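You operate a simulated robot arm through the tools that you are given. There is no shell and no other tool. Be economical: measure what you need, move in short steps, check, and stop when the job is done.

You run a simulated robot arm. Do the job below in one go: nothing can be reset, and whatever is moved stays where it is left.

## Task
First stand the honey jar on the plate, then wipe the drip and slide the plate there.
Fine: the red-lidded jar; wipe, then slide onto the clean spot; the blue cloth goes back where it lay. Set down upright: honey jar. What is to be rubbed or washed off counts as gone when no trace of it is left.

The check looks at the end state, three seconds after you hand in, the way a careful person would. Anything else that was tipped, shoved, dropped, spilled or broken makes it a failure. Flat cloth is picked up by pressing the open fingertips on it (5 to 10 N) and closing them slowly along it; thin cloth reads only 2 to 8 mm in the jaws.

## Robot
A 7-joint arm with a two-finger parallel gripper, fixed in place. Base frame: the origin is at the foot of the arm, x ahead of it, y to its left, z up; the work surface is at about z = 0. Units: mm, degrees, N and s.
With the tool pointing down near the work surface it reaches from about 220 to 580 mm from the base axis. Its first joint turns from -66.0 to 66.0 degrees. Payload 2.5 kg.
The TCP is the grasp point between the finger pads, 23 mm short of the fingertips. In the tool frame z runs along the fingers and y along their closing line. Largest opening 94 mm; finger width 38, thickness 10; the body of the gripper, 54 by 96 mm, starts 39 mm behind the TCP.
Orientation is that of the tool frame in the base frame, as a unit quaternion [w, x, y, z]. With the fingers straight down and closing along the base's y, the tool's x points along the base's -x, its y along +y and its z along -z.

## Interface
- The arm moves only by the tool jog_arm. Its argument "steps" is one flat list of numbers, 6 for each row, row after row: the shift along the tool's x, y, z in mm, then the turn, a rotation vector about the tool's x, y, z in degrees. In form: [x, y, z, rx, ry, rz, x, y, z, rx, ry, rz, ...]. A call has 1 to 10 rows; each row shifts and turns the commanded pose from where the row before left it, along the tool's axes as they then stand. "hand" is the gripper command, from -1 (fully open) to 1 (shut), values between in proportion, set as the call begins (left out, the last holds). Each row takes 0.2 s and may step no farther than 50 mm and 8.6 degrees from the row before; otherwise, or with a gripper value out of range, the whole call is refused. Where a pose cannot be reached the arm comes as near as it can. A force on the tool above 70 N (or 10 N above the force at the start of the call, whichever is more), or a blocked arm, ends the call early, and 0.2 s more pass. Each finger travels about 108 mm/s and halts on what it meets, pressing with about 37 N; the grip force reading is that of the motor and also rises with nothing between the fingers. The clock runs only during rows and for 0.2 s after the last one: add rows that do not move to give the fingers time. The reply holds the time, the measured pose of the TCP, the force on the tool along the base axes, the opening and the grip force, in the units named above and with some noise, with the torque about the TCP (base axes, N m) and any sound that the robot's microphone picked up.
- Cameras (640 x 400 px; columns grow to the right, rows downward): "scene" is fixed at [117.4, -420.6, 537.3]; the picture's right is [0.71, -0.70, 0.00], its down [-0.51, -0.53, -0.68] and it looks along [0.47, 0.48, -0.74] (base axes); focal length 283 px, centre (320, 200). "wrist" rides on the gripper at [86, 16, -74] in the tool frame; the picture's right is [-0.18, 0.98, 0.00], its down [-0.58, -0.11, -0.81] and it looks along [-0.79, -0.15, 0.59] (tool axes); focal length 243 px, centre (320, 200). There is no depth. A picture from a camera that has moved, and an enlarged one, comes with that camera's place and axes in the base frame and with its lens. The place of the scene camera against the robot may be out by one fixed shift of up to 18 mm in any direction.
- camera(camera): a new picture of that camera. It takes no simulated time.
- enlarge(camera, box): a new picture of the part [left, top, right, bottom] of that camera's present view, enlarged. It takes no simulated time.
- job_done(): hands the job in; it is judged then, once.

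Work in short steps. Places have to be worked out from the pictures, the camera data and where the tool is seen: move nearer, look again, correct. Check each grasp and each placing, and mend what went wrong. You have 120 turns and 76 pictures in all, those below and enlarged ones among them. Open the gripper and draw the arm clear of the work before you hand the job in, unless the task says otherwise; then end with one line.

The tools are called by a JSON object that holds its "api" and its "payload". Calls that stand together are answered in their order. jog_arm: Moves the arm, as the interface text tells. Its arguments: {"type":"object","properties":{"steps":{"type":"array","items":{"type":"number"}},"hand":{"type":"number"}},"required":["steps"]} The other tools are called the same way: camera (camera) takes a picture; enlarge (camera, box) takes an enlarged picture of a part of a camera's view; job_done () hands the job in.

At the start:

```text
t: 0.0
tcp_pos: [374.0, -102.4, 270.1]
orientation: [0.0, 0.001, 1.0, 0.0]
force: [-0.6, 0.6, 0.0]
wrist_torque: [0.0, 0.0, 0.01]
opening: 94.1
finger_force: 0.1
```

scene: 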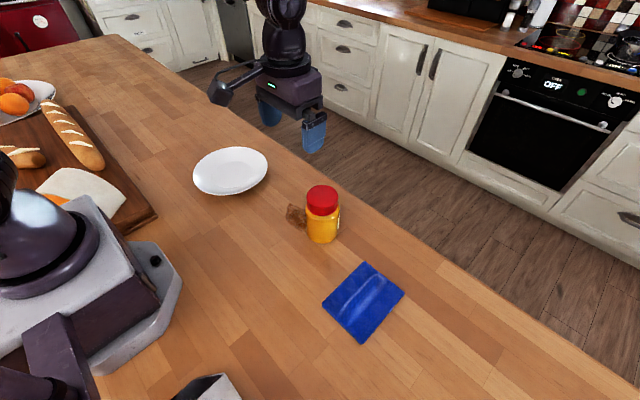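
wrist: 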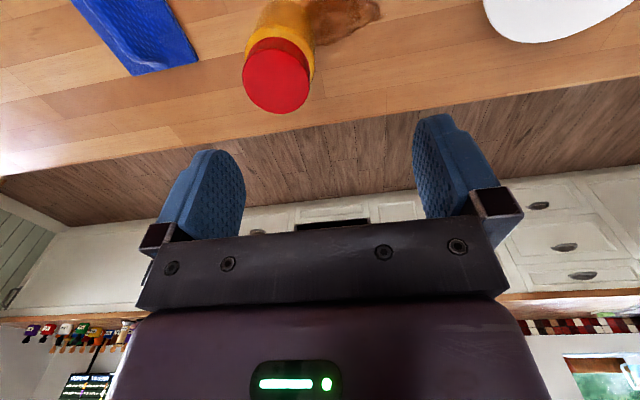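

The jar looks to be near (392, -147), the drip just left of it at about (390, -80), the plate near (360, 167), and the cloth near (335, -325). I'll enlarge the scene to refine these.

{"api": "enlarge", "payload": {"camera": "scene", "box": [260, 170, 420, 350]}}

{"api": "enlarge", "payload": {"camera": "scene", "box": [170, 130, 290, 205]}}

```text
2.22 times, centred on (340, 260) of scene
camera zoom: at [117.4, -420.6, 537.3], right [0.71, -0.7, 0.0], down [-0.51, -0.53, -0.68], along [0.47, 0.48, -0.74], focal length 628 px, centre (276, 67)
```

zoom: 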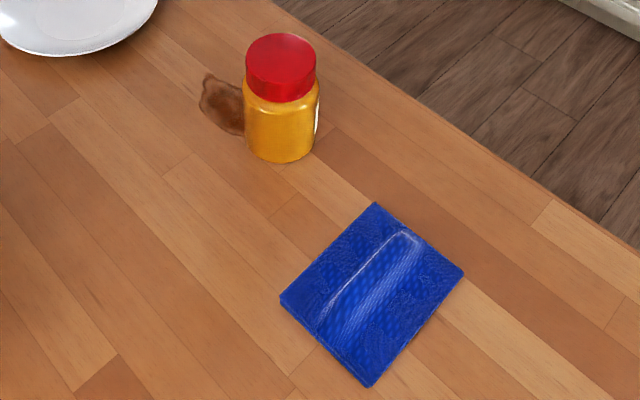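

```text
5.33 times, centred on (230, 168) of scene
camera zoom: at [117.4, -420.6, 537.3], right [0.71, -0.7, 0.0], down [-0.51, -0.53, -0.68], along [0.47, 0.48, -0.74], focal length 1508 px, centre (800, 373)
```

zoom: 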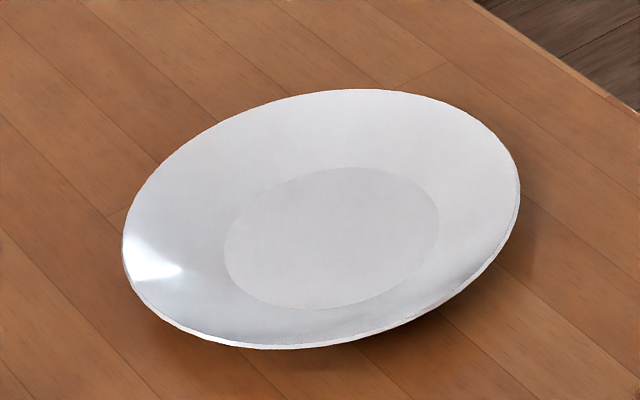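

The jar is about 70 mm wide and stands clear, and the cloth has a raised ridge I can pinch. I'll back the arm off to get a wrist view of the jar, drip and cloth.

{"api": "jog_arm", "payload": {"steps": [40, -20, -15, 0, 0, 0, 40, -20, -15, 0, 0, 0, 0, 0, 0, 0, 0, 0], "hand": -1}}

{"api": "camera", "payload": {"camera": "wrist"}}

```text
t: 0.8
tcp_pos: [295.0, -142.3, 299.4]
orientation: [0.001, 0.0, 1.0, 0.0]
force: [-0.2, 0.2, -0.1]
wrist_torque: [-0.02, 0.01, -0.01]
opening: 94.2
finger_force: 0.0
```

```text
71 pictures are left
camera wrist: at [207.2, -127.2, 373.5], right [0.18, 0.98, 0.0], down [0.58, -0.11, 0.81], along [0.79, -0.15, -0.59], focal length 243 px, centre (320, 200)
```

wrist: 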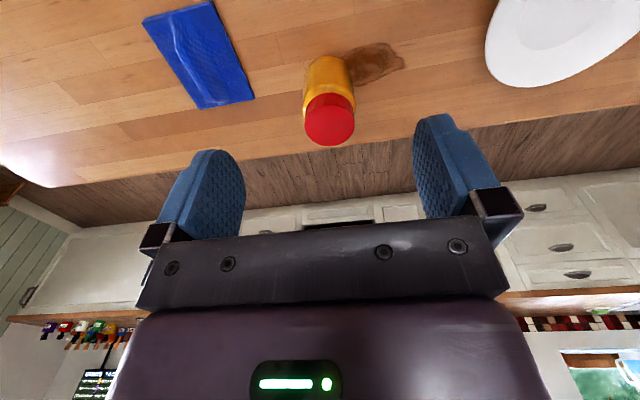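

The wrist view puts the jar at about (396, -150) with a height near 106, and the drip centred at (387, -78). I'll move above the jar and look again.

{"api": "jog_arm", "payload": {"steps": [-40, -3, 30, 0, 0, 0, -40, -3, 30, 0, 0, 0, -21, -2, 40, 0, 0, 0, 0, 0, 0, 0, 0, 0]}}

{"api": "camera", "payload": {"camera": "wrist"}}

{"api": "camera", "payload": {"camera": "scene"}}

```text
t: 1.8
tcp_pos: [394.4, -150.0, 198.5]
orientation: [0.001, -0.001, 1.0, 0.0]
force: [-0.2, 0.1, 0.0]
wrist_torque: [-0.01, 0.01, -0.04]
opening: 93.7
finger_force: 0.0
```

```text
70 pictures are left
camera wrist: at [306.9, -134.8, 272.7], right [0.18, 0.98, 0.0], down [0.58, -0.11, 0.81], along [0.79, -0.15, -0.59], focal length 243 px, centre (320, 200)
```

wrist: 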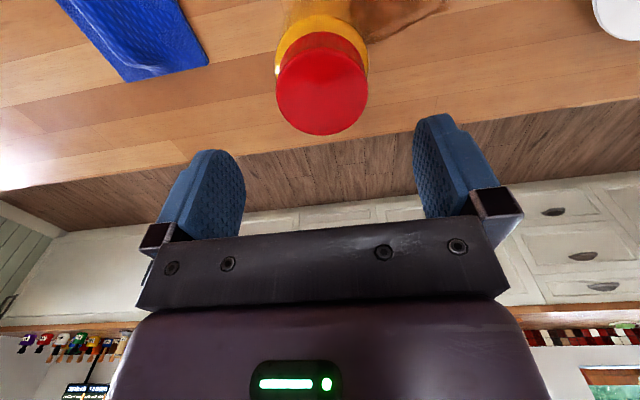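

```text
69 pictures are left
```

scene: 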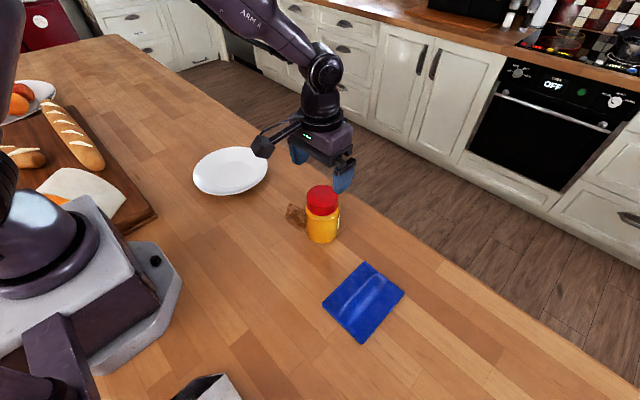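

The jar estimate holds at about (398, -151) with a height near 107. I'll descend straddling it to TCP z≈84 and watch for contact force.

{"api": "jog_arm", "payload": {"steps": [-3.5, -1, 30, 0, 0, 0, 0, 0, 30, 0, 0, 0, 0, 0, 25, 0, 0, 0, 0, 0, 15, 0, 0, 0, 0, 0, 14, 0, 0, 0, 0, 0, 0, 0, 0, 0]}}

{"api": "camera", "payload": {"camera": "wrist"}}

{"api": "enlarge", "payload": {"camera": "scene", "box": [240, 120, 400, 270]}}

```text
t: 3.2
tcp_pos: [397.6, -152.8, 84.4]
orientation: [0.0, 0.0, 1.0, 0.0]
force: [0.5, 0.4, -1.0]
wrist_torque: [0.0, 0.0, -0.02]
opening: 94.0
finger_force: 0.0
```

```text
68 pictures are left
camera wrist: at [310.5, -137.2, 158.2], right [0.18, 0.98, 0.0], down [0.58, -0.11, 0.81], along [0.79, -0.15, -0.59], focal length 243 px, centre (320, 200)
```

wrist: 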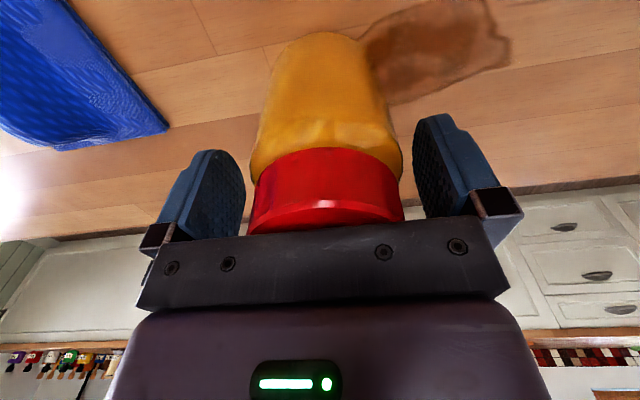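

```text
2.67 times, centred on (320, 195) of scene
camera zoom: at [117.4, -420.6, 537.3], right [0.71, -0.7, 0.0], down [-0.51, -0.53, -0.68], along [0.47, 0.48, -0.74], focal length 754 px, centre (320, 213)
```

zoom: 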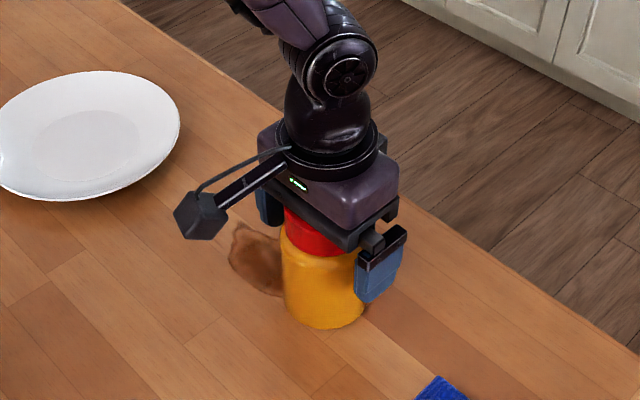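

The fingers straddle the jar evenly and read no contact, so I'll close on it.

{"api": "jog_arm", "payload": {"steps": [0, 0, 0, 0, 0, 0, 0, 0, 0, 0, 0, 0, 0, 0, 0, 0, 0, 0, 0, 0, 0, 0, 0, 0], "hand": 1}}

{"api": "camera", "payload": {"camera": "wrist"}}

```text
t: 4.2
tcp_pos: [397.8, -152.9, 82.5]
orientation: [0.0, 0.001, 1.0, 0.0]
force: [0.6, 0.1, 0.2]
wrist_torque: [0.02, -0.07, 0.0]
opening: 73.6
finger_force: 37.4
```

```text
66 pictures are left
camera wrist: at [310.3, -137.1, 158.3], right [0.18, 0.98, 0.0], down [0.58, -0.11, 0.81], along [0.79, -0.15, -0.59], focal length 243 px, centre (320, 200)
```

wrist: 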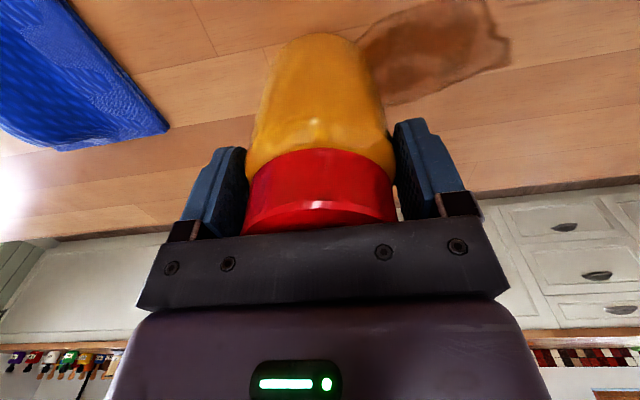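

The jar is held at 73.6 mm. I'll lift it straight up and bring it part way towards the plate.

{"api": "jog_arm", "payload": {"steps": [0, 0, -10, 0, 0, 0, 0, 0, -25, 0, 0, 0, 0, 0, -30, 0, 0, 0, 0, 0, -30, 0, 0, 0, 0, 25, -15, 0, 0, 0, 10, 35, 0, 0, 0, 0, 20, 35, 0, 0, 0, 0, 20, 35, 0, 0, 0, 0, 10, 25, 0, 0, 0, 0, 0, 0, 0, 0, 0, 0]}}

{"api": "camera", "payload": {"camera": "wrist"}}

{"api": "camera", "payload": {"camera": "scene"}}

```text
t: 6.4
tcp_pos: [339.9, 4.3, 196.2]
orientation: [0.0, 0.0, 1.0, 0.001]
force: [-0.4, -0.3, -5.0]
wrist_torque: [-0.02, -0.01, -0.01]
opening: 73.4
finger_force: 36.5
```

```text
65 pictures are left
camera wrist: at [253.3, 20.1, 269.8], right [0.18, 0.98, 0.0], down [0.58, -0.11, 0.81], along [0.79, -0.15, -0.59], focal length 243 px, centre (320, 200)
```

wrist: 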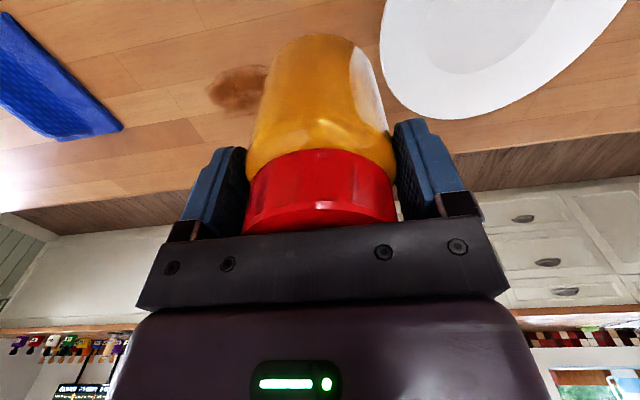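

```text
64 pictures are left
```

scene: 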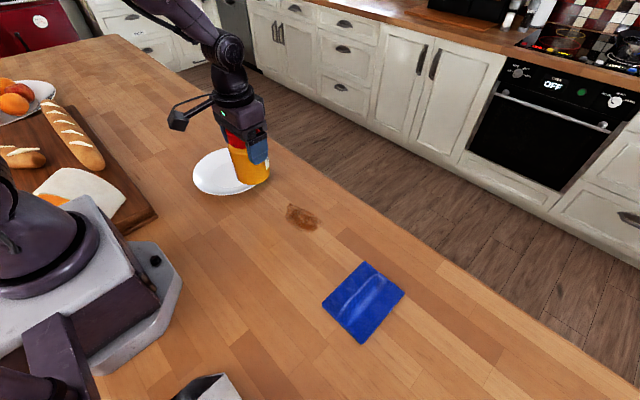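

The jar hangs steady and the full drip now shows, centred near (388, -82). Fitting the rim puts the plate centre at about (356, 156) with a radius of about 99, so I'll carry the jar above it and check.

{"api": "jog_arm", "payload": {"steps": [0, 40, 0, 0, 0, 0, -5, 40, 0, 0, 0, 0, -5, 40, 0, 0, 0, 0, -5, 31, 0, 0, 0, 0, 0, 0, 20, 0, 0, 0, 0, 0, 20, 0, 0, 0, 0, 0, 0, 0, 0, 0]}}

{"api": "camera", "payload": {"camera": "wrist"}}

{"api": "enlarge", "payload": {"camera": "scene", "box": [150, 80, 310, 210]}}

```text
t: 8.0
tcp_pos: [353.1, 156.2, 154.3]
orientation: [0.0, 0.001, 1.0, 0.0]
force: [1.2, -0.1, -4.7]
wrist_torque: [-0.02, 0.05, -0.02]
opening: 73.4
finger_force: 36.9
```

```text
63 pictures are left
camera wrist: at [266.8, 171.5, 228.1], right [0.18, 0.98, 0.0], down [0.58, -0.11, 0.81], along [0.79, -0.15, -0.59], focal length 243 px, centre (320, 200)
```

wrist: 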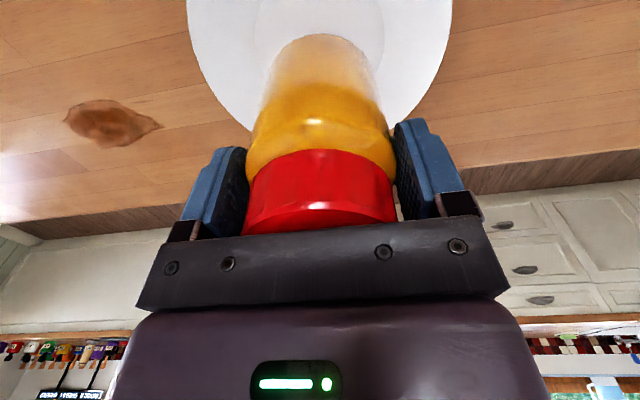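

```text
3.08 times, centred on (230, 145) of scene
camera zoom: at [117.4, -420.6, 537.3], right [0.71, -0.7, 0.0], down [-0.51, -0.53, -0.68], along [0.47, 0.48, -0.74], focal length 870 px, centre (597, 369)
```

zoom: 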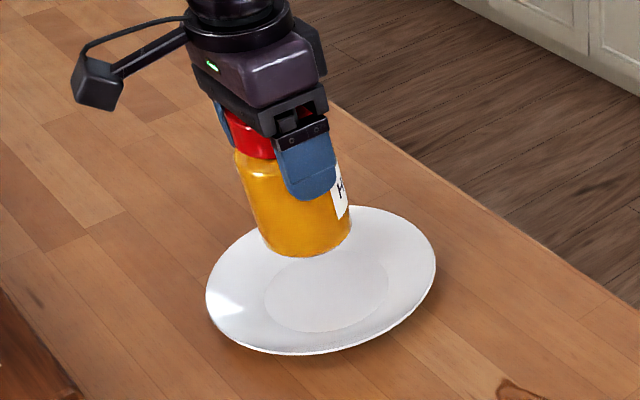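

The jar hangs over the plate, and the correction is only a few millimetres. I'll nudge +4 in x, lower to about 25 mm above the table and check again.

{"api": "jog_arm", "payload": {"steps": [-4, -1, 15, 0, 0, 0, 0, 0, 15, 0, 0, 0, 0, 0, 12, 0, 0, 0, 0, 0, 0, 0, 0, 0]}}

{"api": "camera", "payload": {"camera": "wrist"}}

{"api": "enlarge", "payload": {"camera": "scene", "box": [150, 80, 310, 210]}}

```text
t: 9.0
tcp_pos: [358.3, 155.0, 110.8]
orientation: [-0.001, 0.001, 1.0, 0.0]
force: [0.2, -0.2, -5.2]
wrist_torque: [0.01, 0.01, -0.03]
opening: 73.5
finger_force: 36.8
```

```text
61 pictures are left
camera wrist: at [271.2, 170.2, 186.0], right [0.18, 0.98, 0.0], down [0.58, -0.11, 0.81], along [0.79, -0.15, -0.59], focal length 243 px, centre (320, 200)
```

wrist: 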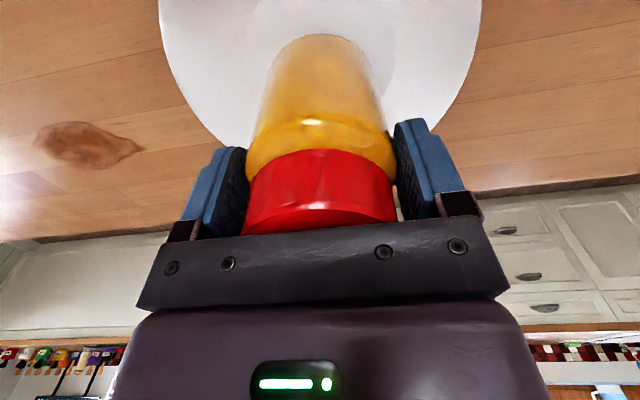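

```text
3.08 times, centred on (230, 145) of scene
camera zoom: at [117.4, -420.6, 537.3], right [0.71, -0.7, 0.0], down [-0.51, -0.53, -0.68], along [0.47, 0.48, -0.74], focal length 870 px, centre (597, 369)
```

zoom: 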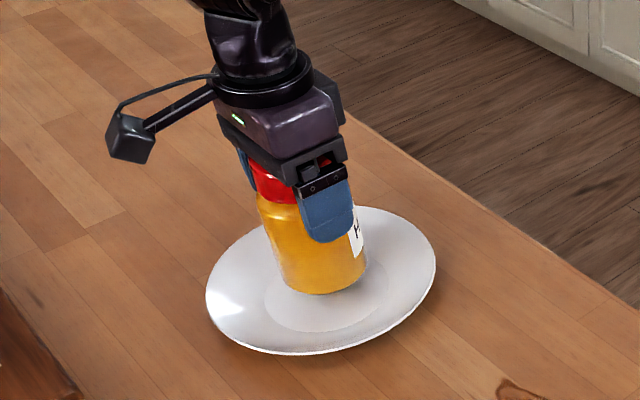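

Extrapolating the descent, the jar lands on the flat centre of the plate. I'll go lower slowly, feeling for contact.

{"api": "jog_arm", "payload": {"steps": [0, 0, 8, 0, 0, 0, 0, 0, 5, 0, 0, 0, 0, 0, 2, 0, 0, 0, 0, 0, 0, 0, 0, 0]}}

{"api": "jog_arm", "payload": {"steps": [0, 0, 2, 0, 0, 0, 0, 0, 0, 0, 0, 0]}}

{"api": "jog_arm", "payload": {"steps": [0, 0, 2, 0, 0, 0, 0, 0, 0, 0, 0, 0]}}

```text
t: 10.0
tcp_pos: [358.2, 155.1, 97.6]
orientation: [0.0, 0.001, 1.0, -0.001]
force: [1.1, 0.2, -5.0]
wrist_torque: [0.03, 0.01, -0.05]
opening: 73.6
finger_force: 36.9
```

```text
t: 10.6
tcp_pos: [357.4, 153.7, 94.7]
orientation: [-0.001, 0.0, 1.0, 0.0]
force: [0.8, -0.4, -5.6]
wrist_torque: [0.0, 0.01, -0.02]
opening: 73.6
finger_force: 36.7
```

```text
t: 11.2
tcp_pos: [357.0, 153.9, 92.4]
orientation: [-0.001, 0.0, 1.0, 0.0]
force: [0.4, 0.9, -5.3]
wrist_torque: [0.0, 0.03, -0.03]
opening: 73.4
finger_force: 37.1
```

No contact yet, so I'll carry on down in small steps.

{"api": "jog_arm", "payload": {"steps": [0, 0, 1.5, 0, 0, 0, 0, 0, 0, 0, 0, 0]}}

{"api": "jog_arm", "payload": {"steps": [0, 0, 1.5, 0, 0, 0, 0, 0, 0, 0, 0, 0]}}

{"api": "jog_arm", "payload": {"steps": [0, 0, 1, 0, 0, 0, 0, 0, 0, 0, 0, 0]}}

```text
t: 11.8
tcp_pos: [358.6, 153.7, 91.4]
orientation: [0.001, 0.0, 1.0, 0.0]
force: [-0.2, -0.1, -6.0]
wrist_torque: [-0.01, 0.0, 0.0]
opening: 73.6
finger_force: 36.9
```

```text
t: 12.4
tcp_pos: [357.4, 154.2, 91.4]
orientation: [0.0, 0.001, 1.0, 0.0]
force: [-0.3, 0.4, -5.3]
wrist_torque: [0.03, 0.02, -0.01]
opening: 73.4
finger_force: 36.5
```

```text
t: 13.0
tcp_pos: [357.2, 153.2, 91.0]
orientation: [0.0, 0.0, 1.0, 0.001]
force: [0.3, 0.3, -3.9]
wrist_torque: [0.03, 0.01, 0.0]
opening: 73.4
finger_force: 37.5
```

The force is starting to ease. One or two more millimetres should seat the jar.

{"api": "jog_arm", "payload": {"steps": [0, 0, 1, 0, 0, 0, 0, 0, 0, 0, 0, 0]}}

{"api": "jog_arm", "payload": {"steps": [0, 0, 1, 0, 0, 0, 0, 0, 0, 0, 0, 0]}}

{"api": "enlarge", "payload": {"camera": "scene", "box": [150, 80, 310, 210]}}

```text
t: 13.6
tcp_pos: [357.7, 153.8, 89.5]
orientation: [0.0, 0.001, 1.0, 0.001]
force: [-9.4, -3.6, 23.5]
wrist_torque: [-0.37, 0.4, -0.12]
opening: 73.3
finger_force: 37.0
```

```text
t: 14.2
tcp_pos: [358.4, 153.3, 88.1]
orientation: [0.002, 0.0, 1.0, 0.001]
force: [-5.0, -0.8, 21.6]
wrist_torque: [0.15, 0.03, 0.06]
opening: 73.9
finger_force: 36.8
```

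```text
3.08 times, centred on (230, 145) of scene
camera zoom: at [117.3, -420.7, 537.2], right [0.71, -0.7, 0.0], down [-0.51, -0.53, -0.68], along [0.47, 0.48, -0.74], focal length 870 px, centre (597, 369)
```

zoom: 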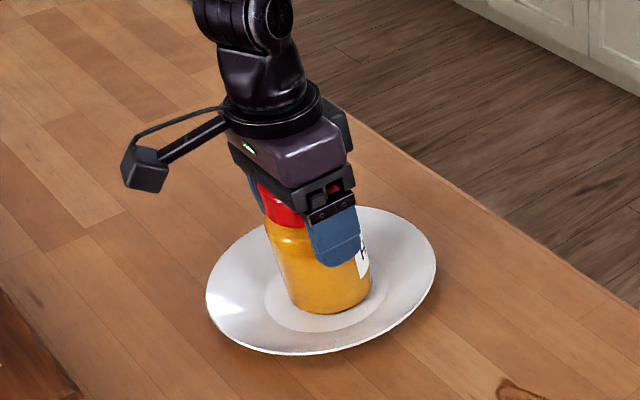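

The jar is seated on the flat of the plate with a slight press. I'll back off 1 mm, open, then lift clear.

{"api": "jog_arm", "payload": {"steps": [0, 0, -1.2, 0, 0, 0, 0, 0, 0, 0, 0, 0]}}

{"api": "jog_arm", "payload": {"steps": [0, 0, 0, 0, 0, 0, 0, 0, 0, 0, 0, 0, 0, 0, 0, 0, 0, 0], "hand": -1}}

{"api": "camera", "payload": {"camera": "wrist"}}

```text
t: 14.8
tcp_pos: [356.2, 152.1, 88.7]
orientation: [-0.001, 0.0, 1.0, 0.0]
force: [2.1, 1.2, -1.3]
wrist_torque: [0.01, -0.29, 0.01]
opening: 73.6
finger_force: 36.8
```

```text
t: 15.6
tcp_pos: [357.1, 152.8, 89.5]
orientation: [0.0, 0.0, 1.0, 0.0]
force: [0.2, -0.3, 0.5]
wrist_torque: [0.0, 0.03, 0.01]
opening: 94.1
finger_force: 0.0
```

```text
58 pictures are left
camera wrist: at [270.6, 168.5, 163.5], right [0.18, 0.98, 0.0], down [0.58, -0.11, 0.81], along [0.79, -0.15, -0.59], focal length 243 px, centre (320, 200)
```

wrist: 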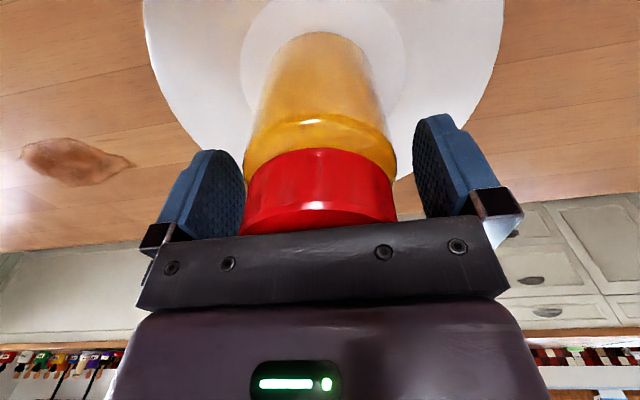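

The jar stands centred in the plate's inner circle. I'll raise straight up and travel over to view the cloth.

{"api": "jog_arm", "payload": {"steps": [0, 0, -20, 0, 0, 0, 0, 0, -40, 0, 0, 0, 0, 0, -50, 0, 0, 0, 0, 0, -40, 0, 0, 0, 0, -50, 0, 0, 0, 0, 0, -50, 0, 0, 0, 0, 0, -50, 0, 0, 0, 0, 0, -50, 0, 0, 0, 0, 10, -50, 0, 0, 0, 0, 10, -50, 0, 0, 0, 0]}}

{"api": "jog_arm", "payload": {"steps": [10, -50, 0, 0, 0, 0, 10, -50, 0, 0, 0, 0, 10, -50, 0, 0, 0, 0, 0, -20, 0, 0, 0, 0, 0, 0, 0, 0, 0, 0]}}

{"api": "camera", "payload": {"camera": "wrist"}}

{"api": "camera", "payload": {"camera": "scene"}}

```text
refused: row 9 steps farther than a row can; nothing moved
```

```text
refused: row 1 steps farther than a row can; nothing moved
```

```text
57 pictures are left
camera wrist: at [270.6, 168.5, 163.5], right [0.18, 0.98, 0.0], down [0.58, -0.11, 0.81], along [0.79, -0.15, -0.59], focal length 243 px, centre (320, 200)
```

wrist: 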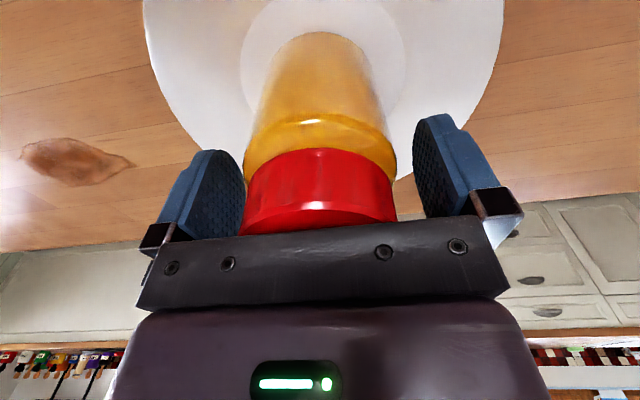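

```text
56 pictures are left
```

scene: 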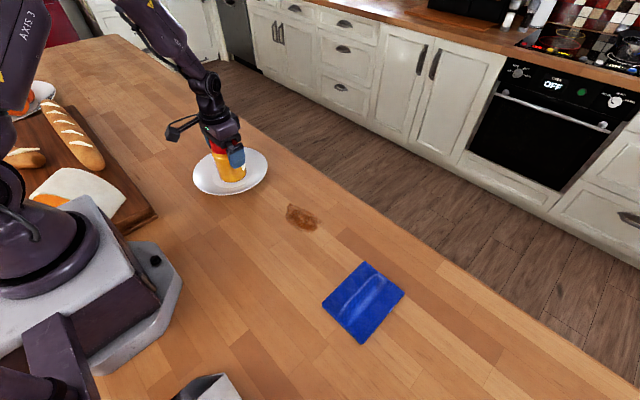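

Some rows exceeded the 50 mm limit, so nothing moved. I'll lift straight up with shorter steps first.

{"api": "jog_arm", "payload": {"steps": [0, 0, -20, 0, 0, 0, 0, 0, -40, 0, 0, 0, 0, 0, -45, 0, 0, 0, 0, 0, -40, 0, 0, 0, 0, -45, 0, 0, 0, 0, 0, -45, 0, 0, 0, 0, 0, -45, 0, 0, 0, 0, 0, -45, 0, 0, 0, 0, 10, -45, 0, 0, 0, 0, 10, -45, 0, 0, 0, 0]}}

{"api": "jog_arm", "payload": {"steps": [10, -45, 0, 0, 0, 0, 10, -45, 0, 0, 0, 0, 10, -45, 0, 0, 0, 0, 0, -45, 0, 0, 0, 0, 0, -20, 0, 0, 0, 0, 0, 0, 0, 0, 0, 0]}}

{"api": "camera", "payload": {"camera": "wrist"}}

{"api": "camera", "payload": {"camera": "scene"}}

```text
t: 17.8
tcp_pos: [336.6, -115.9, 233.8]
orientation: [0.0, 0.0, 1.0, 0.0]
force: [-0.3, 0.3, -0.9]
wrist_torque: [-0.01, 0.0, -0.04]
opening: 93.8
finger_force: 0.0
```

```text
t: 19.2
tcp_pos: [307.6, -316.1, 235.3]
orientation: [0.001, 0.001, 1.0, 0.0]
force: [-0.3, 0.2, 0.2]
wrist_torque: [0.01, -0.02, 0.01]
opening: 93.9
finger_force: 0.1
```

```text
55 pictures are left
camera wrist: at [220.3, -300.8, 309.4], right [0.18, 0.98, 0.0], down [0.58, -0.11, 0.81], along [0.79, -0.15, -0.59], focal length 243 px, centre (320, 200)
```

wrist: 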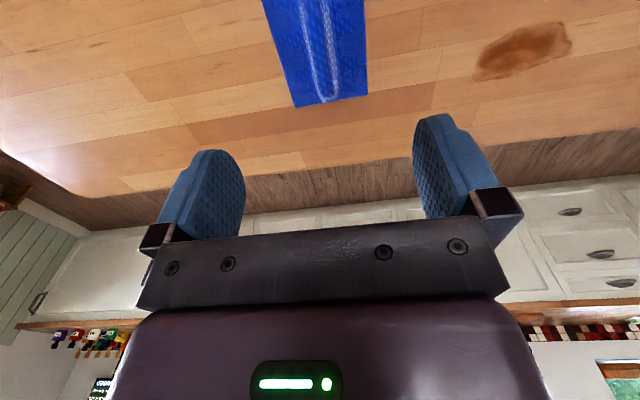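

```text
54 pictures are left
```

scene: 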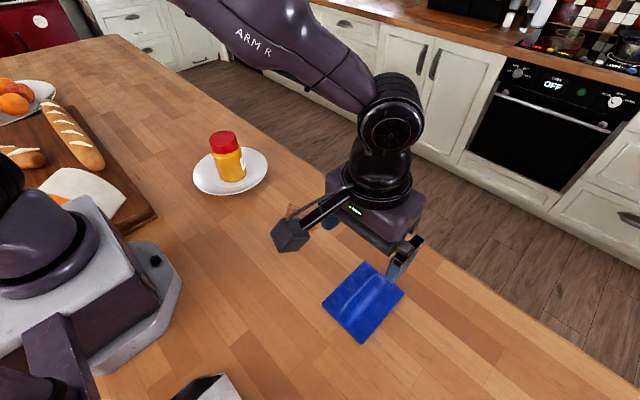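

The cloth spans about x 279 to 410 and y -370 to -270. I'll zoom in on the ridge.

{"api": "enlarge", "payload": {"camera": "wrist", "box": [240, 0, 400, 120]}}

{"api": "enlarge", "payload": {"camera": "scene", "box": [310, 250, 420, 350]}}

```text
3.33 times, centred on (320, 60) of wrist
camera zoom: at [220.3, -300.8, 309.4], right [0.18, 0.98, 0.0], down [0.58, -0.11, 0.81], along [0.79, -0.15, -0.59], focal length 809 px, centre (320, 667)
```

zoom: 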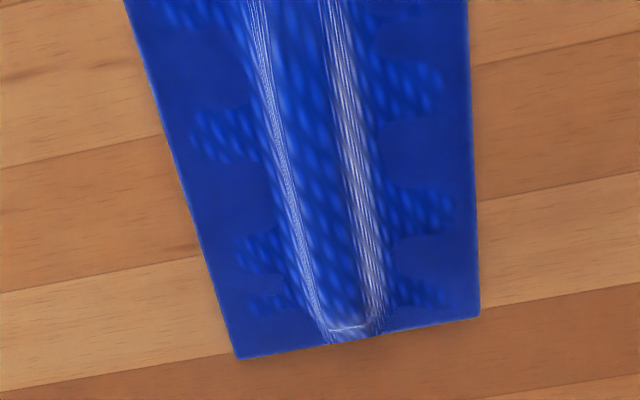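

```text
4.00 times, centred on (365, 300) of scene
camera zoom: at [117.4, -420.7, 537.3], right [0.71, -0.7, 0.0], down [-0.51, -0.53, -0.68], along [0.47, 0.48, -0.74], focal length 1131 px, centre (140, -200)
```

zoom: 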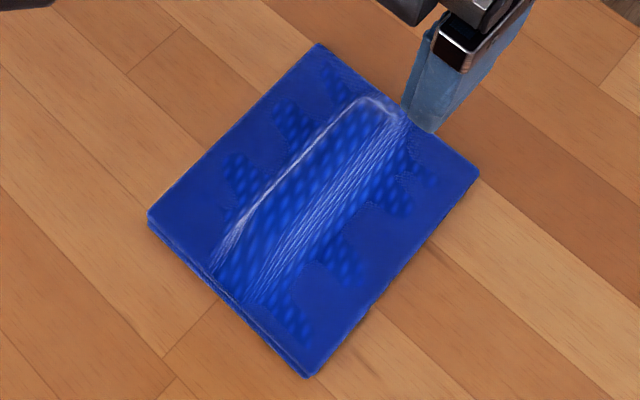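

The hump runs along x at about y = -323 and is some 26 mm wide. I'll centre on it at x≈345, set the jaws to about 55 mm and come down to just above the cloth.

{"api": "jog_arm", "payload": {"steps": [-37, -7, 20, 0, 0, 0, 0, 0, 45, 0, 0, 0, 0, 0, 45, 0, 0, 0, 0, 0, 40, 0, 0, 0, 0, 0, 30, 0, 0, 0, 0, 0, 10, 0, 0, 0, 0, 0, 0, 0, 0, 0], "hand": -0.17}}

{"api": "camera", "payload": {"camera": "wrist"}}

{"api": "enlarge", "payload": {"camera": "scene", "box": [290, 210, 430, 360]}}

```text
t: 20.8
tcp_pos: [345.8, -323.6, 42.7]
orientation: [-0.001, 0.0, 1.0, 0.0]
force: [0.3, -0.4, 0.3]
wrist_torque: [0.02, 0.01, -0.02]
opening: 54.8
finger_force: 0.0
```

```text
51 pictures are left
camera wrist: at [258.8, -308.2, 117.5], right [0.18, 0.98, 0.0], down [0.58, -0.11, 0.81], along [0.79, -0.15, -0.59], focal length 243 px, centre (320, 200)
```

wrist: 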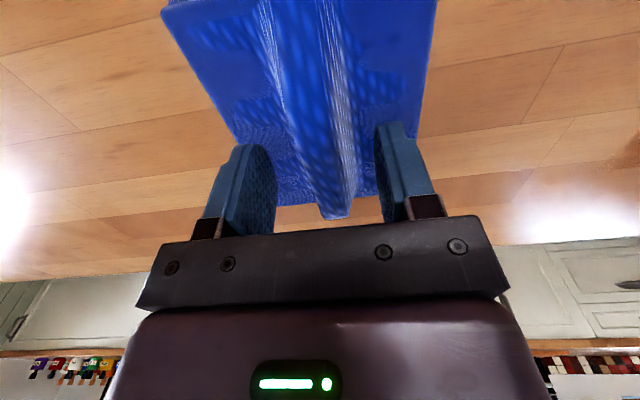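

```text
2.67 times, centred on (360, 285) of scene
camera zoom: at [117.4, -420.6, 537.3], right [0.71, -0.7, 0.0], down [-0.51, -0.53, -0.68], along [0.47, 0.48, -0.74], focal length 754 px, centre (213, -27)
```

zoom: 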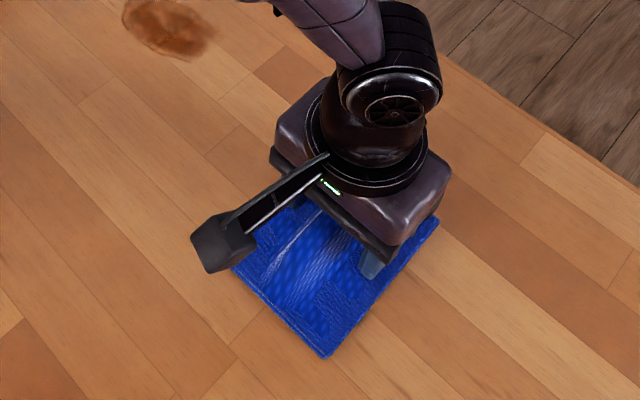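

The ridge sits centred between the fingers. I'll lower until the fingertips press lightly on the cloth.

{"api": "jog_arm", "payload": {"steps": [0, 0, 8, 0, 0, 0, 0, 0, 4, 0, 0, 0, 0, 0, 0, 0, 0, 0]}}

{"api": "jog_arm", "payload": {"steps": [0, 0, 2, 0, 0, 0, 0, 0, 0, 0, 0, 0]}}

{"api": "jog_arm", "payload": {"steps": [0, 0, 2, 0, 0, 0, 0, 0, 0, 0, 0, 0]}}

```text
t: 21.6
tcp_pos: [346.4, -324.2, 35.3]
orientation: [0.001, 0.001, 1.0, -0.001]
force: [-16.1, 16.7, 50.8]
wrist_torque: [0.47, 0.45, -0.03]
opening: 54.9
finger_force: 0.2
```

```text
t: 22.0
tcp_pos: [346.9, -323.8, 34.4]
orientation: [0.001, 0.001, 1.0, -0.001]
force: [-3.4, 4.1, 13.2]
wrist_torque: [0.14, 0.14, 0.01]
opening: 55.1
finger_force: 0.0
stopped in row 2: the force on the tool passed its limit at 73 N (the readings are from after the stop); the commanded pose is now the measured one
```

```text
t: 22.6
tcp_pos: [348.2, -324.8, 33.9]
orientation: [0.002, -0.001, 1.0, 0.0]
force: [-14.0, 15.4, 47.1]
wrist_torque: [0.52, 0.48, -0.04]
opening: 54.9
finger_force: 0.1
```

Contact came early, since the folded cloth is about 11 mm thick. I'll back off to a light 5–10 N press.

{"api": "jog_arm", "payload": {"steps": [0, 0, -1.6, 0, 0, 0, 0, 0, 0, 0, 0, 0]}}

```text
t: 23.2
tcp_pos: [346.2, -325.9, 35.4]
orientation: [0.001, -0.001, 1.0, -0.002]
force: [-4.6, 5.5, 30.6]
wrist_torque: [0.53, 0.29, -0.01]
opening: 54.9
finger_force: 0.0
```

{"api": "jog_arm", "payload": {"steps": [0, 0, -1.2, 0, 0, 0, 0, 0, 0, 0, 0, 0]}}

```text
t: 23.8
tcp_pos: [347.2, -325.1, 34.9]
orientation: [0.001, 0.0, 1.0, -0.001]
force: [6.1, -2.5, 12.4]
wrist_torque: [0.07, -0.06, -0.05]
opening: 55.1
finger_force: 0.1
```

About 12 N now. I'll ease a touch more, then close slowly in increments.

{"api": "jog_arm", "payload": {"steps": [0, 0, -0.3, 0, 0, 0, 0, 0, 0, 0, 0, 0], "hand": 0.0}}

{"api": "jog_arm", "payload": {"steps": [0, 0, 0, 0, 0, 0, 0, 0, 0, 0, 0, 0], "hand": 0.2}}

{"api": "jog_arm", "payload": {"steps": [0, 0, 0, 0, 0, 0, 0, 0, 0, 0, 0, 0], "hand": 0.4}}

{"api": "enlarge", "payload": {"camera": "wrist", "box": [160, 0, 480, 240]}}

```text
t: 24.4
tcp_pos: [345.5, -324.5, 34.1]
orientation: [0.0, 0.0, 1.0, 0.0]
force: [4.9, -0.2, 11.2]
wrist_torque: [-0.02, -0.09, 0.03]
opening: 50.5
finger_force: 3.4
```

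```text
t: 25.0
tcp_pos: [345.1, -324.6, 34.3]
orientation: [0.0, 0.001, 1.0, 0.0]
force: [-1.5, 0.1, 12.4]
wrist_torque: [0.0, 0.0, -0.05]
opening: 41.0
finger_force: 4.5
```

```text
t: 25.6
tcp_pos: [345.7, -324.9, 35.1]
orientation: [0.001, 0.0, 1.0, 0.0]
force: [-2.5, -1.2, 11.4]
wrist_torque: [-0.01, 0.09, -0.03]
opening: 31.2
finger_force: 3.6
```

```text
1.67 times, centred on (320, 120) of wrist
camera zoom: at [258.4, -309.2, 109.1], right [0.18, 0.98, 0.0], down [0.58, -0.11, 0.81], along [0.79, -0.15, -0.59], focal length 404 px, centre (320, 333)
```

zoom: 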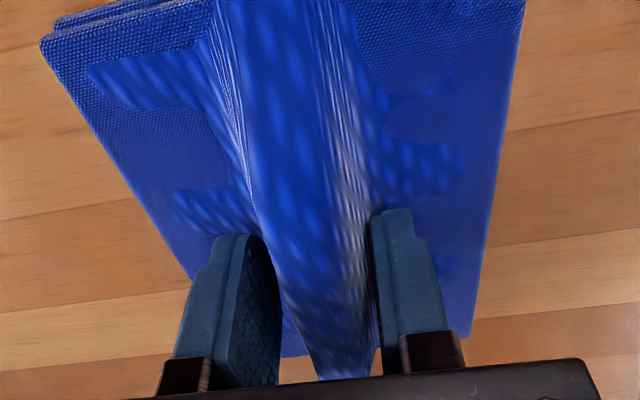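

The hump is gathering between the fingers as intended. I'll keep closing slowly.

{"api": "jog_arm", "payload": {"steps": [0, 0, 0, 0, 0, 0, 0, 0, 0, 0, 0, 0], "hand": 0.6}}

{"api": "jog_arm", "payload": {"steps": [0, 0, 0, 0, 0, 0, 0, 0, 0, 0, 0, 0], "hand": 0.8}}

{"api": "jog_arm", "payload": {"steps": [0, 0, 0, 0, 0, 0, 0, 0, 0, 0, 0, 0, 0, 0, 0, 0, 0, 0], "hand": 1}}

{"api": "enlarge", "payload": {"camera": "wrist", "box": [160, 0, 480, 240]}}

```text
t: 26.2
tcp_pos: [345.5, -324.0, 35.0]
orientation: [0.002, 0.001, 1.0, 0.0]
force: [0.3, -1.3, 8.4]
wrist_torque: [0.01, 0.09, 0.03]
opening: 23.3
finger_force: 37.0
```

```text
t: 26.8
tcp_pos: [346.1, -324.3, 35.6]
orientation: [0.002, 0.0, 1.0, 0.0]
force: [2.3, 0.0, 6.0]
wrist_torque: [0.02, 0.0, 0.05]
opening: 23.2
finger_force: 37.4
```

```text
t: 27.6
tcp_pos: [344.6, -325.0, 35.6]
orientation: [0.0, 0.0, 1.0, 0.0]
force: [0.7, -0.4, 5.2]
wrist_torque: [-0.02, -0.05, 0.02]
opening: 23.0
finger_force: 36.8
```

```text
1.67 times, centred on (320, 120) of wrist
camera zoom: at [258.8, -309.0, 109.1], right [0.18, 0.98, 0.0], down [0.58, -0.11, 0.81], along [0.79, -0.15, -0.59], focal length 404 px, centre (320, 333)
```

zoom: 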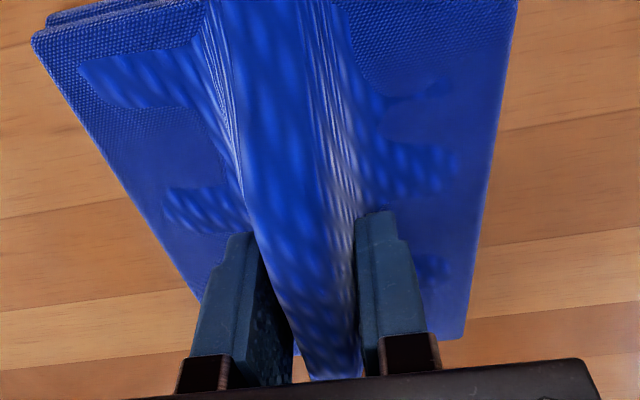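

The ridge is firmly held at 23 mm, with the return pose at (345, -325, 35). I'll lift and check.

{"api": "jog_arm", "payload": {"steps": [0, 0, -10, 0, 0, 0, 0, 0, -25, 0, 0, 0, 0, 0, -35, 0, 0, 0, 0, 0, 0, 0, 0, 0]}}

{"api": "camera", "payload": {"camera": "wrist"}}

{"api": "camera", "payload": {"camera": "scene"}}

```text
t: 28.6
tcp_pos: [345.1, -322.8, 107.6]
orientation: [0.0, 0.0, 1.0, 0.0]
force: [0.6, -0.7, 0.0]
wrist_torque: [-0.01, 0.02, -0.01]
opening: 23.2
finger_force: 37.2
```

```text
47 pictures are left
camera wrist: at [258.4, -307.8, 181.1], right [0.18, 0.98, 0.0], down [0.58, -0.11, 0.81], along [0.79, -0.15, -0.59], focal length 243 px, centre (320, 200)
```

wrist: 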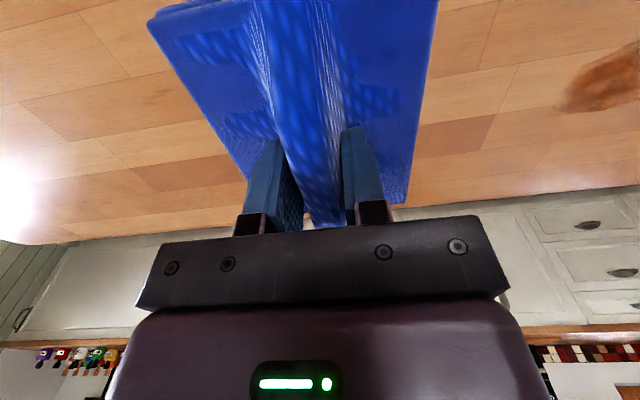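

```text
46 pictures are left
```

scene: 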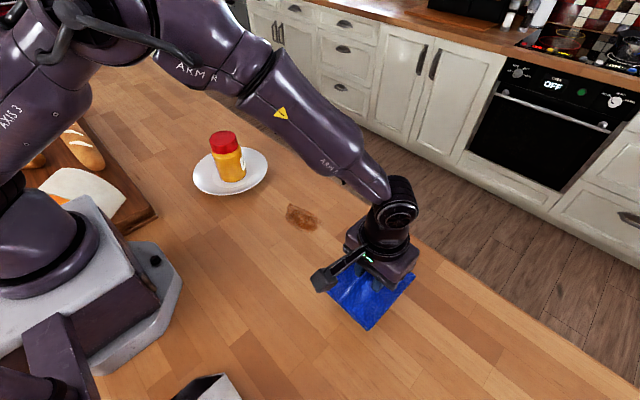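

The cloth came up level, like a pad on a handle. I'll carry it over the drip at (388, -83) and lower it.

{"api": "jog_arm", "payload": {"steps": [-8, 40, 0, 0, 0, 0, -8, 40, 0, 0, 0, 0, -8, 40, 0, 0, 0, 0, -8, 40, 0, 0, 0, 0, -8, 40, 0, 0, 0, 0, -3, 40, 0, 0, 0, 0, 0, 0, 30, 0, 0, 0, 0, 0, 25, 0, 0, 0, 0, 0, 10, 0, 0, 0, 0, 0, 0, 0, 0, 0]}}

{"api": "camera", "payload": {"camera": "wrist"}}

{"api": "enlarge", "payload": {"camera": "scene", "box": [230, 130, 390, 280]}}

```text
t: 30.8
tcp_pos: [389.9, -83.8, 41.8]
orientation: [0.0, 0.0, 1.0, -0.001]
force: [0.4, -0.2, -0.6]
wrist_torque: [0.0, 0.0, 0.0]
opening: 23.5
finger_force: 37.0
```

```text
45 pictures are left
camera wrist: at [302.8, -67.7, 115.1], right [0.18, 0.98, 0.0], down [0.58, -0.11, 0.81], along [0.79, -0.15, -0.59], focal length 243 px, centre (320, 200)
```

wrist: 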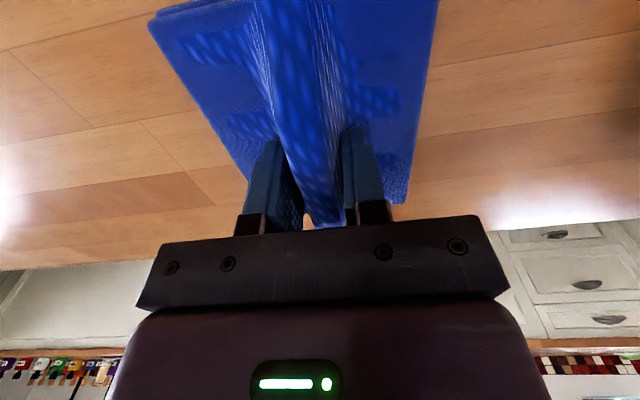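

```text
2.67 times, centred on (310, 205) of scene
camera zoom: at [117.4, -420.6, 537.3], right [0.71, -0.7, 0.0], down [-0.51, -0.53, -0.68], along [0.47, 0.48, -0.74], focal length 754 px, centre (347, 187)
```

zoom: 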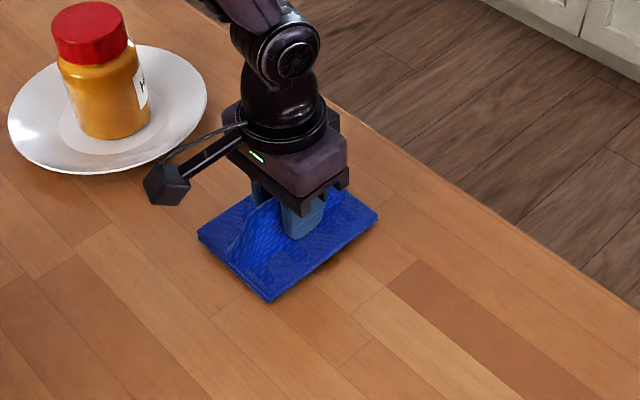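

The pad covers the drip completely. I'll lower it to a light press.

{"api": "jog_arm", "payload": {"steps": [0, 0, 4, 0, 0, 0, 0, 0, 1, 0, 0, 0, 0, 0, 0, 0, 0, 0]}}

{"api": "jog_arm", "payload": {"steps": [0, 0, 1, 0, 0, 0, 0, 0, 0, 0, 0, 0]}}

```text
t: 31.6
tcp_pos: [388.3, -83.2, 35.6]
orientation: [0.0, 0.0, 1.0, 0.0]
force: [-0.6, -0.4, 0.4]
wrist_torque: [0.01, 0.01, -0.03]
opening: 23.3
finger_force: 36.4
```

```text
t: 32.2
tcp_pos: [388.8, -83.9, 35.3]
orientation: [0.0, 0.0, 1.0, 0.0]
force: [-8.0, 1.9, 22.3]
wrist_torque: [0.03, 0.24, -0.02]
opening: 22.9
finger_force: 37.4
```

In contact at about 22 N. I'll ease slightly and rub back and forth along y, then x.

{"api": "jog_arm", "payload": {"steps": [0, 0, -0.4, 0, 0, 0, 0, 15, 0, 0, 0, 0, 0, 15, 0, 0, 0, 0, 0, -15, 0, 0, 0, 0, 0, -15, 0, 0, 0, 0, 0, -15, 0, 0, 0, 0, 0, -15, 0, 0, 0, 0, 0, 15, 0, 0, 0, 0, 0, 15, 0, 0, 0, 0, 0, 0, 0, 0, 0, 0]}}

{"api": "jog_arm", "payload": {"steps": [12, 0, 0, 0, 0, 0, 12, 0, 0, 0, 0, 0, -12, 0, 0, 0, 0, 0, -12, 0, 0, 0, 0, 0, -12, 0, 0, 0, 0, 0, -12, 0, 0, 0, 0, 0, 12, 0, 0, 0, 0, 0, 12, 0, 0, 0, 0, 0, 0, 0, 0, 0, 0, 0]}}

{"api": "enlarge", "payload": {"camera": "scene", "box": [230, 130, 390, 280]}}

```text
t: 34.4
tcp_pos: [388.9, -85.6, 35.5]
orientation: [0.0, 0.002, 1.0, -0.001]
force: [-0.2, -9.3, 16.3]
wrist_torque: [-0.24, -0.5, -0.26]
opening: 23.3
finger_force: 36.7
```

```text
t: 36.4
tcp_pos: [389.9, -83.0, 34.4]
orientation: [0.002, 0.0, 1.0, 0.0]
force: [7.0, 1.5, 13.9]
wrist_torque: [0.02, 0.25, -0.02]
opening: 23.1
finger_force: 37.6
```

```text
2.67 times, centred on (310, 205) of scene
camera zoom: at [117.3, -420.6, 537.3], right [0.71, -0.7, 0.0], down [-0.51, -0.53, -0.68], along [0.47, 0.48, -0.74], focal length 754 px, centre (347, 187)
```

zoom: 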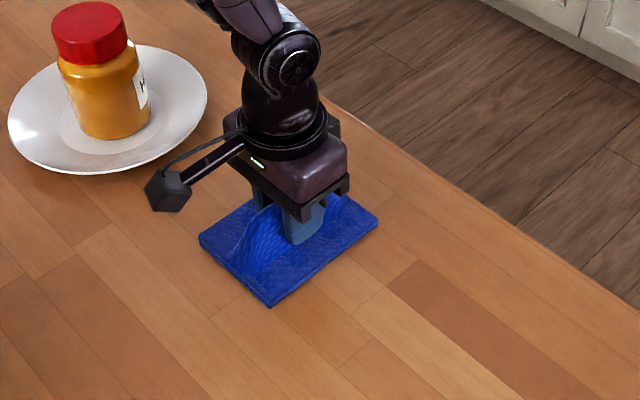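

Rubbed under 14–16 N. I'll do a second pass in y, then lift and move aside to see what remains.

{"api": "jog_arm", "payload": {"steps": [0, 15, 0, 0, 0, 0, 0, 15, 0, 0, 0, 0, 0, -15, 0, 0, 0, 0, 0, -15, 0, 0, 0, 0, 0, -15, 0, 0, 0, 0, 0, -15, 0, 0, 0, 0, 0, 15, 0, 0, 0, 0, 0, 15, 0, 0, 0, 0, 0, 0, 0, 0, 0, 0]}}

{"api": "jog_arm", "payload": {"steps": [0, 0, -15, 0, 0, 0, 0, 0, -40, 0, 0, 0, 0, -40, -10, 0, 0, 0, 0, -40, 0, 0, 0, 0, 0, -40, 0, 0, 0, 0, 8, -40, 0, 0, 0, 0, 0, 0, 0, 0, 0, 0]}}

{"api": "enlarge", "payload": {"camera": "scene", "box": [230, 130, 390, 280]}}

{"api": "camera", "payload": {"camera": "wrist"}}

```text
t: 38.4
tcp_pos: [388.5, -86.0, 34.8]
orientation: [0.0, 0.001, 1.0, 0.0]
force: [0.9, -5.0, 8.9]
wrist_torque: [-0.21, -0.17, -0.15]
opening: 23.1
finger_force: 36.8
```

```text
t: 40.0
tcp_pos: [382.3, -244.9, 99.2]
orientation: [-0.001, 0.001, 1.0, -0.001]
force: [0.8, 0.5, -0.6]
wrist_torque: [0.04, 0.0, -0.02]
opening: 22.9
finger_force: 36.5
```

```text
2.67 times, centred on (310, 205) of scene
camera zoom: at [117.3, -420.7, 537.2], right [0.71, -0.7, 0.0], down [-0.51, -0.53, -0.68], along [0.47, 0.48, -0.74], focal length 754 px, centre (347, 187)
```

zoom: 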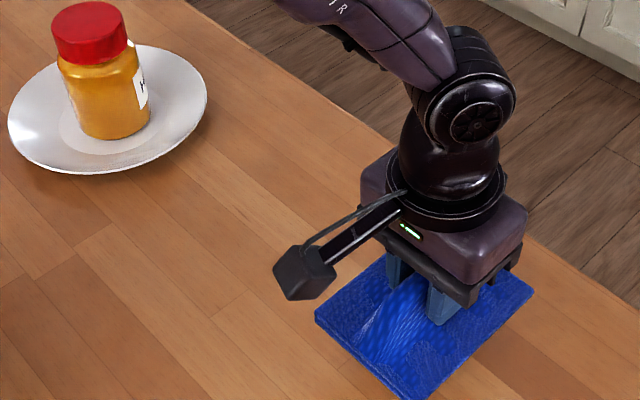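

```text
41 pictures are left
camera wrist: at [294.3, -229.9, 173.6], right [0.18, 0.98, 0.0], down [0.58, -0.11, 0.81], along [0.79, -0.15, -0.59], focal length 243 px, centre (320, 200)
```

wrist: 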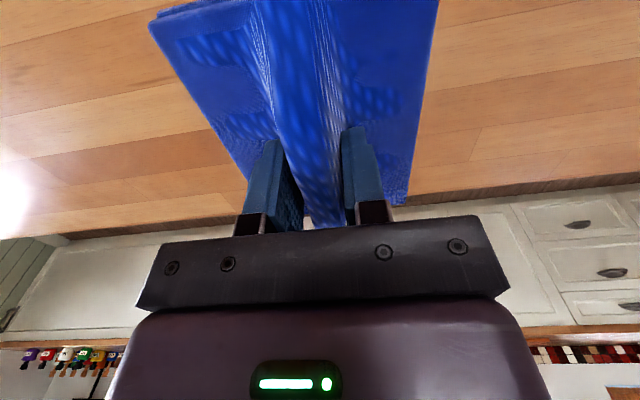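

The spot looks clean. I'll check it closely before putting the cloth back.

{"api": "enlarge", "payload": {"camera": "scene", "box": [265, 185, 335, 250]}}

```text
6.15 times, centred on (300, 218) of scene
camera zoom: at [117.3, -420.7, 537.2], right [0.71, -0.7, 0.0], down [-0.51, -0.53, -0.68], along [0.47, 0.48, -0.74], focal length 1740 px, centre (443, 92)
```

zoom: 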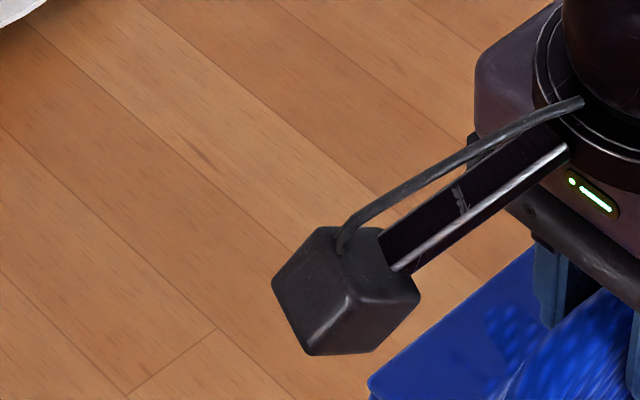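

The visible part is clean, but the camera pod hides some of it. I'll move above the cloth's home and look again from there.

{"api": "jog_arm", "payload": {"steps": [20, -40, 0, 0, 0, 0, 17, -40, 0, 0, 0, 0, 0, 0, 0, 0, 0, 0]}}

{"api": "enlarge", "payload": {"camera": "scene", "box": [265, 175, 355, 255]}}

```text
t: 40.8
tcp_pos: [346.3, -325.2, 99.4]
orientation: [0.0, 0.0, 1.0, 0.0]
force: [-0.2, -0.3, 0.5]
wrist_torque: [-0.01, -0.03, -0.02]
opening: 23.3
finger_force: 36.9
```

```text
5.00 times, centred on (310, 215) of scene
camera zoom: at [117.3, -420.7, 537.2], right [0.71, -0.7, 0.0], down [-0.51, -0.53, -0.68], along [0.47, 0.48, -0.74], focal length 1413 px, centre (370, 125)
```

zoom: 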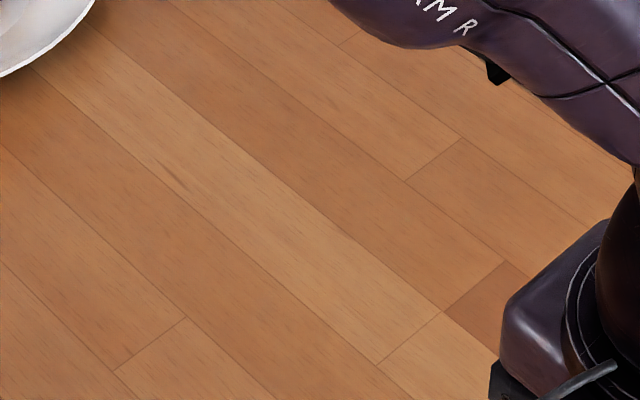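

The drip is gone without a trace. I'll lower the cloth onto its old place.

{"api": "jog_arm", "payload": {"steps": [0, 0, 30, 0, 0, 0, 0, 0, 20, 0, 0, 0, 0, 0, 9, 0, 0, 0, 0, 0, 3, 0, 0, 0, 0, 0, 0, 0, 0, 0]}}

{"api": "enlarge", "payload": {"camera": "scene", "box": [290, 210, 430, 360]}}

```text
t: 42.0
tcp_pos: [344.0, -323.5, 37.7]
orientation: [0.001, 0.001, 1.0, 0.0]
force: [0.3, 0.7, -0.2]
wrist_torque: [0.0, -0.01, -0.02]
opening: 23.2
finger_force: 36.8
```

```text
2.67 times, centred on (360, 285) of scene
camera zoom: at [117.4, -420.6, 537.2], right [0.71, -0.7, 0.0], down [-0.51, -0.53, -0.68], along [0.47, 0.48, -0.74], focal length 754 px, centre (213, -27)
```

zoom: 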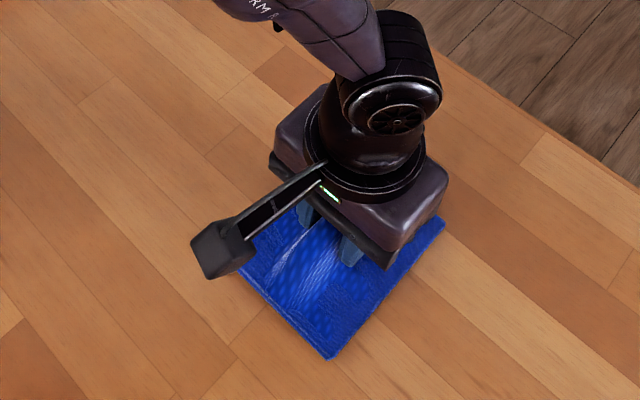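

Against the original picture the cloth sits roughly 5 mm too far in -y. I'll shift +5 in y and touch down.

{"api": "jog_arm", "payload": {"steps": [0, 5, 0, 0, 0, 0, 0, 0, 1.5, 0, 0, 0, 0, 0, 0, 0, 0, 0]}}

{"api": "enlarge", "payload": {"camera": "scene", "box": [290, 210, 430, 360]}}

```text
t: 42.8
tcp_pos: [345.1, -319.6, 36.1]
orientation: [0.0, 0.001, 1.0, 0.0]
force: [-0.6, 0.3, -1.0]
wrist_torque: [-0.03, -0.04, 0.0]
opening: 23.5
finger_force: 37.2
```

```text
2.67 times, centred on (360, 285) of scene
camera zoom: at [117.4, -420.6, 537.2], right [0.71, -0.7, 0.0], down [-0.51, -0.53, -0.68], along [0.47, 0.48, -0.74], focal length 754 px, centre (213, -27)
```

zoom: 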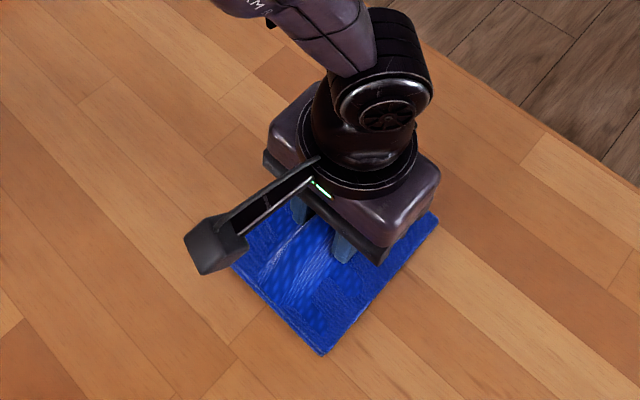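

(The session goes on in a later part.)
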